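You operate a simulated robot arm through the tools that you are given. There is no shell and no other tool. Be economical: measure what you need, move in short steps, check, and stop when the job is done.

You run a simulated robot arm. Do the job below in one go: nothing can be reset, and whatever is moved stays where it is left.

JOB
Take the pink pad and leave it on the brown floor sheet.

The check looks at the end state, three seconds after you hand in, the way a careful person would. Anything else that was tipped, shoved, dropped, spilled or broken makes it a failure.

ROBOT AND FRAMES
A 6-joint arm with a two-finger parallel gripper, fixed in place. Base frame: the origin is at the foot of the arm, x ahead of it, y to its left, z up; the work surface is at about z = 0. Lengths are in mm, angles in degrees, forces in N, time in s.
With the tool pointing down near the work surface it reaches from about 160 to 420 mm from the base axis. Its first joint turns from -66.0 to 66.0 degrees. Payload 1.57 kg.
Tool frame: the origin (TCP) lies between the finger pads and is the grasp point; the fingertips stand 30 mm ahead of it; z points along the fingers, y is the line along which they close. Largest opening 80 mm; finger width 17, thickness 12; the body of the gripper, 40 by 82 mm, starts 80 mm behind the TCP.
Orientation is told as [roll, pitch, yaw] about the base's x, y, z axes, in that order, counted from this pose: with the fingers straight down and closing along the base's y, the tool's x points along the base's -x, its y along +y and its z along -z.

CONTROLS
- The arm moves only by the tool arm_command. Its argument "increments" is a list of rows, each a list of 5 numbers: the shift along the base's x, y, z in mm, then the turn about the base's z in degrees, then the opening, from 0 (shut) to 1 (fully open). In form: [[x, y, z, yaw, hand], ...]. A call has 1 to 10 rows; each row is the pose to reach, as a shift and turn from the pose commanded when the call began. A row lasts 0.2 s, in which the tool goes at most 50 mm and 8.6 degrees; a call with a longer step from one row to the next is refused whole, and so is a gripper value outside its range. A pose out of reach is approached as far as the arm can. The call stops where the force on the tool passes 40 N (or 10 N more than at its start, if that is more) or the arm is blocked; 0.2 s more then pass. Each finger travels about 153 mm/s and halts on what it meets, pressing with about 21 N; the grip force reading is that of the motor and also rises with nothing between the fingers. The clock runs only during rows and for 0.2 s after the last one: add rows that repeat a pose to give the fingers time. The reply holds the time, the measured pose of the TCP, the force on the tool along the base axes, the opening and the grip force, in the units named above and with some noise.
- Cameras (640 x 400 px; columns grow to the right, rows downward): "scene" is fixed at [63, -345.4, 425.4]; the picture's right is [0.67, -0.74, 0.00], its down [-0.47, -0.42, -0.78] and it looks along [0.58, 0.52, -0.63] (base axes); focal length 256 px, centre (320, 200). "wrist" rides on the gripper at [-32, 0, -78] in the tool frame; the picture's right is [0.00, -1.00, 0.00], its down [0.97, 0.00, -0.24] and it looks along [0.24, 0.00, 0.97] (tool axes); focal length 218 px, centre (320, 200).
- camera(camera): a new picture of that camera. The clock stands still meanwhile.
- pixel_to_xyz(camera, pixels): there is no depth. For up to 12 entries [column, row, z] of the newest picture of that camera ("zoom" is the newest enlarged one), the place [x, y] in the base frame at which the ray of that pixel passes the height z, good to about 2 mm, but the place of the scene camera against the robot may be out by one fixed shift of up to 12 mm in any direction. The clock stands still meanwhile.
- enlarge(camera, box): a new picture of the part [left, top, right, bottom] of that camera's present view, enlarged. The clock stands still meanwhile.
- job_done(): hands the job in; it is judged then, once.

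Keep the steps short. Do not move on a guess: measure, check each grasp and each placing, and mend mistakes. In all there are 60 turns and 20 pictures (those below and enlarged ones count). Leave the gripper open and the arm clear of the work at the hand-in unless told otherwise, and finish with a single line.

The tools are called after "Call:" as a command line: name --pt "numbers of a row" for each row, then --argument value for the rest, lists and objects as JSON in quotes. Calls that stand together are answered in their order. arm_command: Moves the arm, as the interface text tells. Its arguments: {"type":"object","properties":{"increments":{"type":"array","items":{"type":"array","items":{"type":"number"}}}},"required":["increments"]} The other tools are called the same way: camera (camera) takes a picture; pixel_to_xyz (camera, pixels) gives the place at which the rays of pixels pass given heights; enlarge (camera, box) takes an enlarged picture of a part of a camera's view; job_done () hands the job in.

At the start:

```text
time: 0.0
ee_pos: [222.1, -52.6, 259.3]
orientation: [0.1, 0.0, 0.0]
ft_force: [-0.5, 0.4, -0.3]
finger_gap: 80.0
finger_force: 0.1
```

scene: 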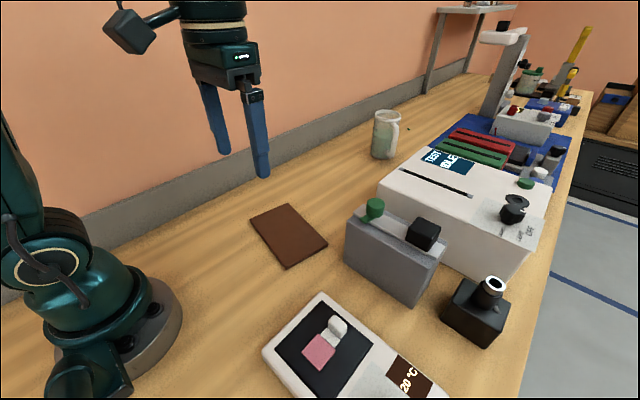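
wrist: 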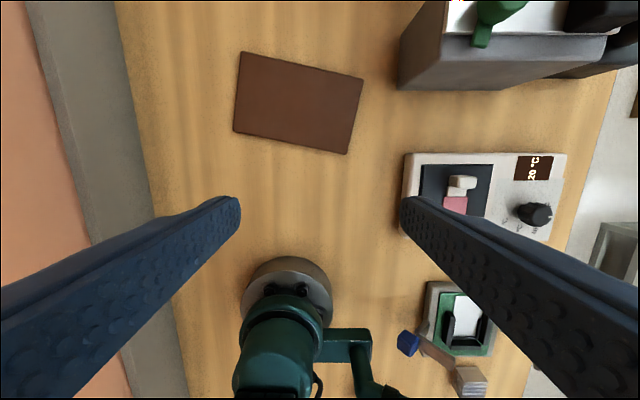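

The pink pad sits at about (319,352) in the scene view, on the dark plate of a "20 °C" device, with a white piece next to it. I'll enlarge both views before measuring.

Call:
enlarge --camera "scene" --box '[250, 280, 442, 400]'

Call:
enlarge --camera "wrist" --box '[390, 140, 582, 260]'

Call:
pixel_to_xyz --camera "wrist" --pixels '[[455, 205, 25], [462, 185, 25], [420, 165, 25], [492, 165, 25], [490, 217, 25], [240, 53, 2], [363, 77, 2], [347, 153, 2], [233, 132, 2], [535, 213, 40]]'

Call:
pixel_to_xyz --camera "scene" --pixels '[[319, 352, 25], [337, 328, 35], [323, 292, 25], [262, 350, 25], [287, 204, 2], [327, 243, 2], [288, 268, 2], [250, 218, 2]]'

```text
3.33 times, centred on (346, 340) of scene
```

zoom: 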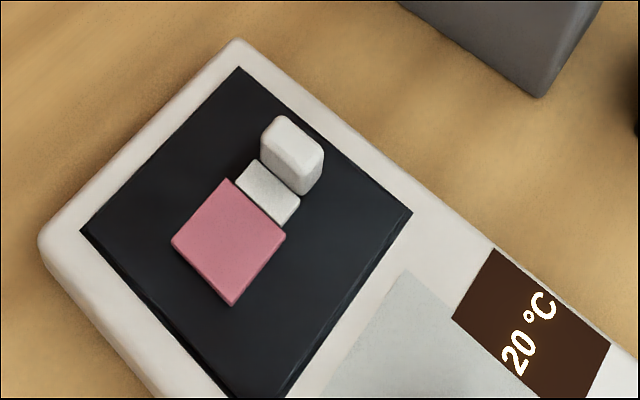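

```text
3.33 times, centred on (486, 200) of wrist
```

zoom: 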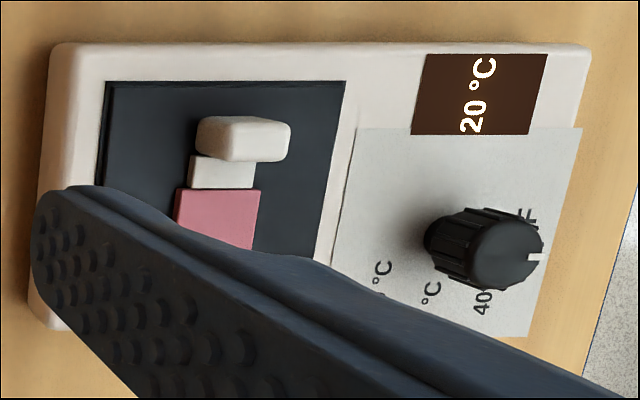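

```text
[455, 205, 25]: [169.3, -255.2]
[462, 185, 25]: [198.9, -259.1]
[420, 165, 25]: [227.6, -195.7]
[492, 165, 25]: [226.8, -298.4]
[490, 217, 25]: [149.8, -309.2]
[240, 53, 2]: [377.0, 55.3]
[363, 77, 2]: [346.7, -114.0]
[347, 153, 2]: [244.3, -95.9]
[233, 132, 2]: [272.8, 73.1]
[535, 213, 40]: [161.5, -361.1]
```

```text
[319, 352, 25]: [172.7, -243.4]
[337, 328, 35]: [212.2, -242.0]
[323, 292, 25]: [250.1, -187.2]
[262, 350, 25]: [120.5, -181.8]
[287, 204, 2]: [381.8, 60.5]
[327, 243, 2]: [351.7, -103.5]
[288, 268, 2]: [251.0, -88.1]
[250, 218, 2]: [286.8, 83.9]
```

The wrist and scene readings agree to within about 10 mm. The pad has a white strip and an upright white tab beside it, and I need to know whether they're one piece. I'll move above it, staying high, for a closer look.

Call:
arm_command --pt "-5 -45 0 0 1" --pt "-10 -90 0 0 1" --pt "-15 -135 -15 0 1" --pt "-20 -175 -40 0 1" --pt "-22 -198 -70 0 1" --pt "-22 -198 -70 0 1"

Call:
enlarge --camera "wrist" --box '[200, 75, 440, 225]'

```text
time: 1.4
ee_pos: [198.6, -252.1, 187.6]
orientation: [0.0, 0.1, -0.2]
ft_force: [-0.5, 0.1, 0.3]
finger_gap: 80.0
finger_force: 0.0
```

```text
2.67 times, centred on (320, 150) of wrist
```

zoom: 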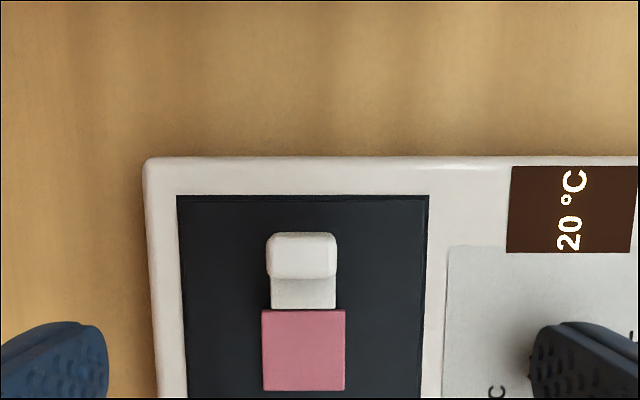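

Seen from above, the pink pad, the strip and the upright tab line up as one holder, with the tab as its grip. By triangulating the two wrist views I get a plate top of about z 27, a pad top of about 36 and a tab top of about 46. I'll check the tab centre, at zoom (302,255), and its edges.

Call:
pixel_to_xyz --camera "zoom" --pixels '[[302, 255, 46], [268, 255, 46], [336, 255, 46], [302, 234, 46], [302, 277, 46], [262, 310, 36], [345, 310, 36], [303, 390, 36], [178, 196, 27]]'

Call:
camera --camera "wrist"

```text
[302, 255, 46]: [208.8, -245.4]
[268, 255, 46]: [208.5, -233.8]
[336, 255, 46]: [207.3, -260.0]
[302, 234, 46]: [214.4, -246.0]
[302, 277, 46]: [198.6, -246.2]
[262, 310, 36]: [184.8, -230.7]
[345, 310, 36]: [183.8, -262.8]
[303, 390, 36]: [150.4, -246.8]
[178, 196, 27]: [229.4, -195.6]
```

```text
14 pictures are left
```

wrist: 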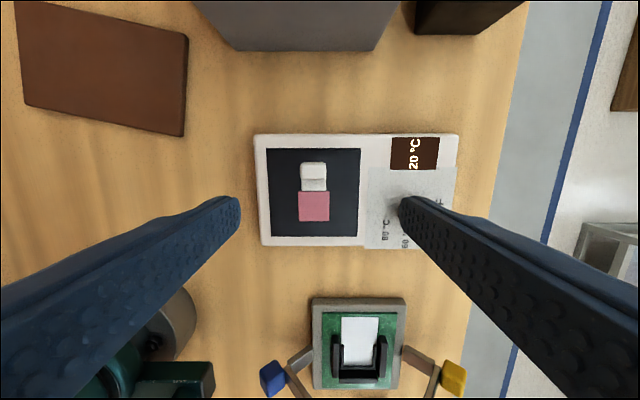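

The tab spans about x 199–214 and y −234 to −260, and the fingers will clear the knob. Next I'll line up over the tab, part-close the hand and drop to about z 85.

Call:
arm_command --pt "4 3 -20 0 0.8" --pt "8 6 -55 0 0.7" --pt "8 6 -90 0 0.7" --pt "8 6 -103 0 0.7" --pt "8 6 -103 0 0.7"

Call:
camera --camera "wrist"

Call:
enlarge --camera "scene" --box '[250, 250, 442, 370]'

```text
time: 2.6
ee_pos: [207.7, -245.3, 87.6]
orientation: [0.1, -0.1, -0.1]
ft_force: [0.5, -0.8, -0.2]
finger_gap: 55.9
finger_force: 0.1
```

```text
13 pictures are left
```

wrist: 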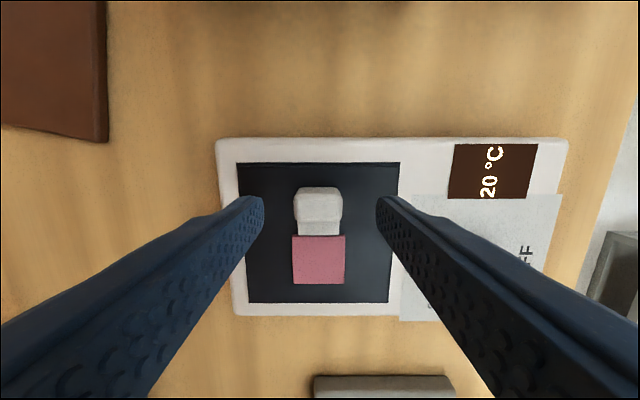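

```text
3.33 times, centred on (346, 310) of scene
```

zoom: 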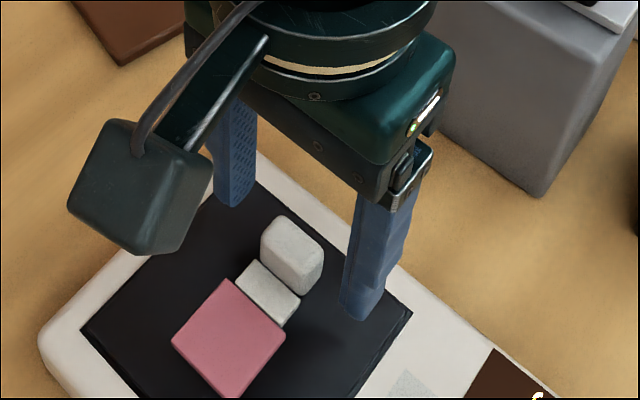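

The fingers straddle the tab, which is centred near pixel 318, with the fingertips at 262 and 378. I'll go down to about z 62, so the tips end around 5 mm above the plate, and then close.

Call:
arm_command --pt "0 0 -12 0 0.7" --pt "0 0 -22 0 0.7" --pt "0 0 -26 0 0.7" --pt "0 0 -26 0 0.7"

Call:
camera --camera "wrist"

```text
time: 3.5
ee_pos: [206.9, -246.1, 63.5]
orientation: [-0.2, 0.0, 0.0]
ft_force: [-0.5, 0.5, 2.9]
finger_gap: 57.1
finger_force: 0.8
stopped in row 4: the force on the tool passed its limit (the readings are from after the stop); the commanded pose is now the measured one
```

```text
11 pictures are left
```

wrist: 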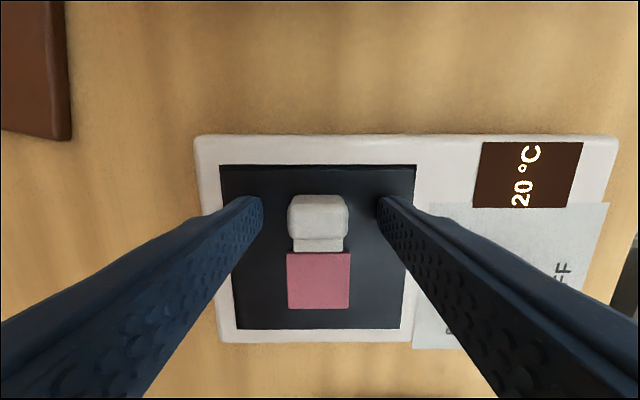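

The tips touched the plate at TCP z of about 63, so the plate top is near 33. Nothing shifted. I'll lift 2 mm and close on the tab.

Call:
arm_command --pt "0 0 2 0 0.7" --pt "0 0 2 0 0.35" --pt "0 0 2 0 0.15" --pt "0 0 2 0 0.15" --pt "0 0 2 0 0.15"

```text
time: 4.7
ee_pos: [207.8, -244.7, 65.6]
orientation: [-0.2, 0.0, -0.1]
ft_force: [-0.2, 0.1, 0.1]
finger_gap: 24.8
finger_force: 20.9
```

The fingers stopped at a 24.8 mm gap with 21 N of grip, so they're holding the tab. I'll lift gently by 30 mm and check that the pad comes up too.

Call:
arm_command --pt "0 0 5 0 0.15" --pt "0 0 15 0 0.15" --pt "0 0 30 0 0.15" --pt "0 0 30 0 0.15"

Call:
enlarge --camera "scene" --box '[250, 250, 442, 370]'

Call:
camera --camera "wrist"

```text
time: 5.7
ee_pos: [207.1, -246.5, 97.0]
orientation: [-0.2, 0.1, 0.0]
ft_force: [-0.9, -0.3, -0.5]
finger_gap: 25.0
finger_force: 21.4
```

```text
3.33 times, centred on (346, 310) of scene
```

zoom: 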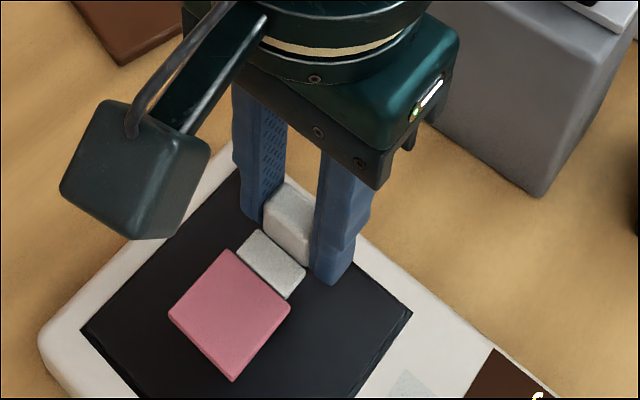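

```text
9 pictures are left
```

wrist: 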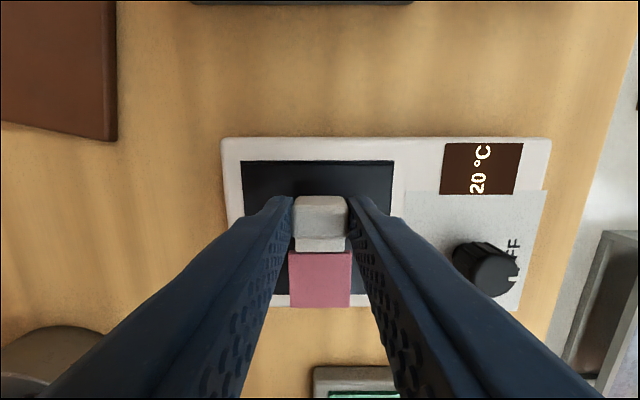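

The pad, strip and tab came up as one piece, level, and the device stayed put with its knob still on OFF. Next I'll raise it and carry it to the sheet, moving in y before x to stay clear of the grey box. The sheet centre is about (310,−20), so the tab goes to about (332,−20).

Call:
arm_command --pt "0 0 35 0 0.15" --pt "0 30 60 0 0.15" --pt "0 70 60 0 0.15" --pt "8 110 60 0 0.15" --pt "28 150 60 0 0.15" --pt "55 185 60 0 0.15" --pt "88 210 60 0 0.15" --pt "118 226 60 0 0.15" --pt "125 226 50 0 0.15" --pt "125 226 50 0 0.15"

Call:
camera --camera "wrist"

```text
time: 7.9
ee_pos: [331.0, -17.9, 146.0]
orientation: [-0.3, 0.0, -0.2]
ft_force: [0.2, 0.1, -0.3]
finger_gap: 24.9
finger_force: 21.7
```

```text
8 pictures are left
```

wrist: 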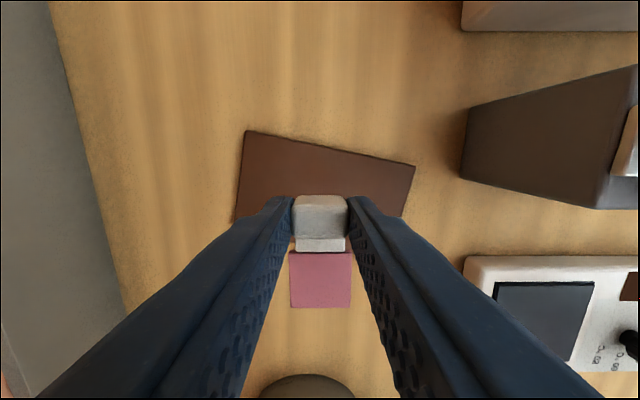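

The sheet's far corners show at (246,131) and (414,166). I'll measure them again, along with the lower right edge, to confirm the target.

Call:
pixel_to_xyz --camera "wrist" --pixels '[[246, 131, 1], [414, 166, 1], [402, 216, 1], [235, 218, 1]]'

```text
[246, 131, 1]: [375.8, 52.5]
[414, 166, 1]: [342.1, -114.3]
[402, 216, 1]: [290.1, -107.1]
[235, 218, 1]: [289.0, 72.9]
```

The re-measured corners match the first readings: at y −18 the sheet runs from x 258 to 362. With the tab at 334 the pad assembly covers about 277 to 342, well inside. I'll lower to about z 45.

Call:
arm_command --pt "3 0 -35 0 0.15" --pt "3 0 -65 0 0.15" --pt "3 0 -88 0 0.15" --pt "3 0 -101 0 0.15" --pt "3 0 -101 0 0.15"

Call:
enlarge --camera "scene" --box '[208, 150, 400, 270]'

```text
time: 9.1
ee_pos: [333.9, -20.1, 45.1]
orientation: [-0.2, 0.0, -0.1]
ft_force: [-0.1, 0.6, 0.3]
finger_gap: 25.0
finger_force: 20.7
```

```text
3.33 times, centred on (304, 210) of scene
```

zoom: 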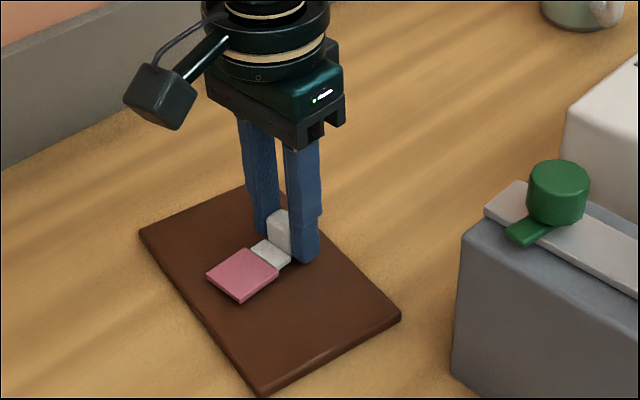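

The pad is hovering over the sheet, well inside its edges. I'll lower it in small steps and watch the force.

Call:
arm_command --pt "0 0 -3 0 0.15" --pt "0 0 -6 0 0.15" --pt "0 0 -7 0 0.15" --pt "0 0 -7 0 0.15"

```text
time: 9.8
ee_pos: [334.6, -19.8, 40.1]
orientation: [-0.1, -0.2, -0.1]
ft_force: [-1.8, 0.5, 7.4]
finger_gap: 25.1
finger_force: 20.9
stopped in row 3: the force on the tool passed its limit (the readings are from after the stop); the commanded pose is now the measured one
```

It made contact at TCP z 40, with 7 N still pressing, so the pad is resting on the sheet. I'll open the fingers partway to let go.

Call:
arm_command --pt "0 0 0.5 0 0.35" --pt "0 0 0.5 0 0.6" --pt "0 0 0.5 0 0.6"

Call:
enlarge --camera "scene" --box '[208, 150, 400, 270]'

```text
time: 10.6
ee_pos: [333.6, -19.9, 40.4]
orientation: [-0.3, -0.2, 0.0]
ft_force: [0.6, 0.5, -0.7]
finger_gap: 48.0
finger_force: 0.0
```

```text
3.33 times, centred on (304, 210) of scene
```

zoom: 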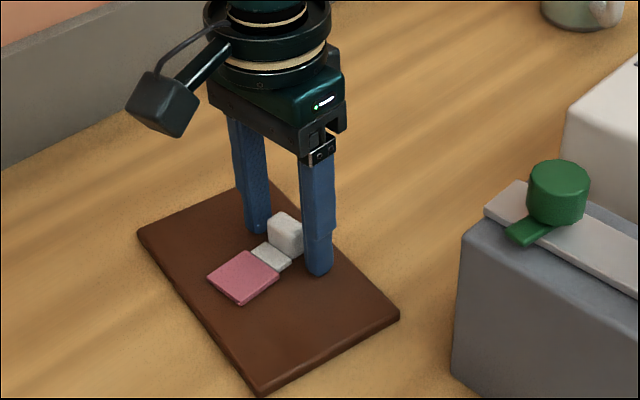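

The pad is lying flat on the sheet, and the fingers are clear of the tab. I'll go straight up and open fully.

Call:
arm_command --pt "0 0 15 0 0.6" --pt "0 0 45 0 0.6" --pt "0 0 90 0 0.8" --pt "0 0 135 0 1" --pt "-30 0 175 0 1" --pt "-70 0 200 0 1" --pt "-90 0 200 0 1" --pt "-90 0 200 0 1"

Call:
camera --camera "scene"

Call:
camera --camera "wrist"

```text
time: 12.4
ee_pos: [244.6, -18.8, 236.0]
orientation: [0.0, -0.2, 0.0]
ft_force: [-1.2, -0.3, -1.0]
finger_gap: 80.0
finger_force: 0.1
```

```text
5 pictures are left
```

scene: 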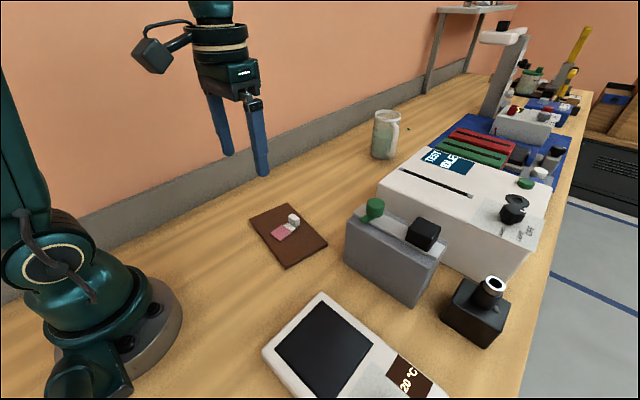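

```text
4 pictures are left
```

wrist: 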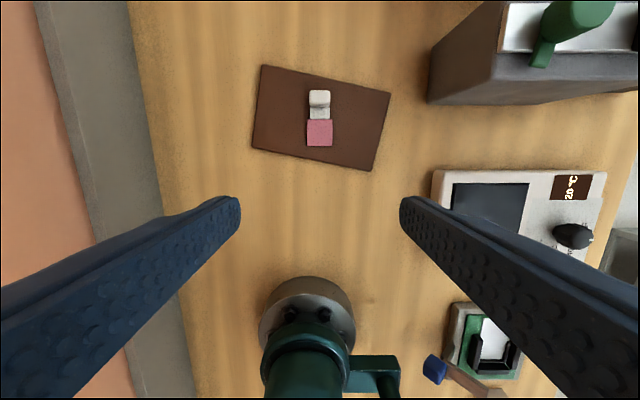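

The pad is flat and fully on the brown sheet, around (319,130) in the wrist view. Everything else is where it was, the gripper is open and the arm is clear, so I'm handing in.

Call:
job_done

```text
The job is handed in.
```

The pink pad is lying flat on the brown floor sheet, nothing else was moved, and the arm is clear with its gripper open.
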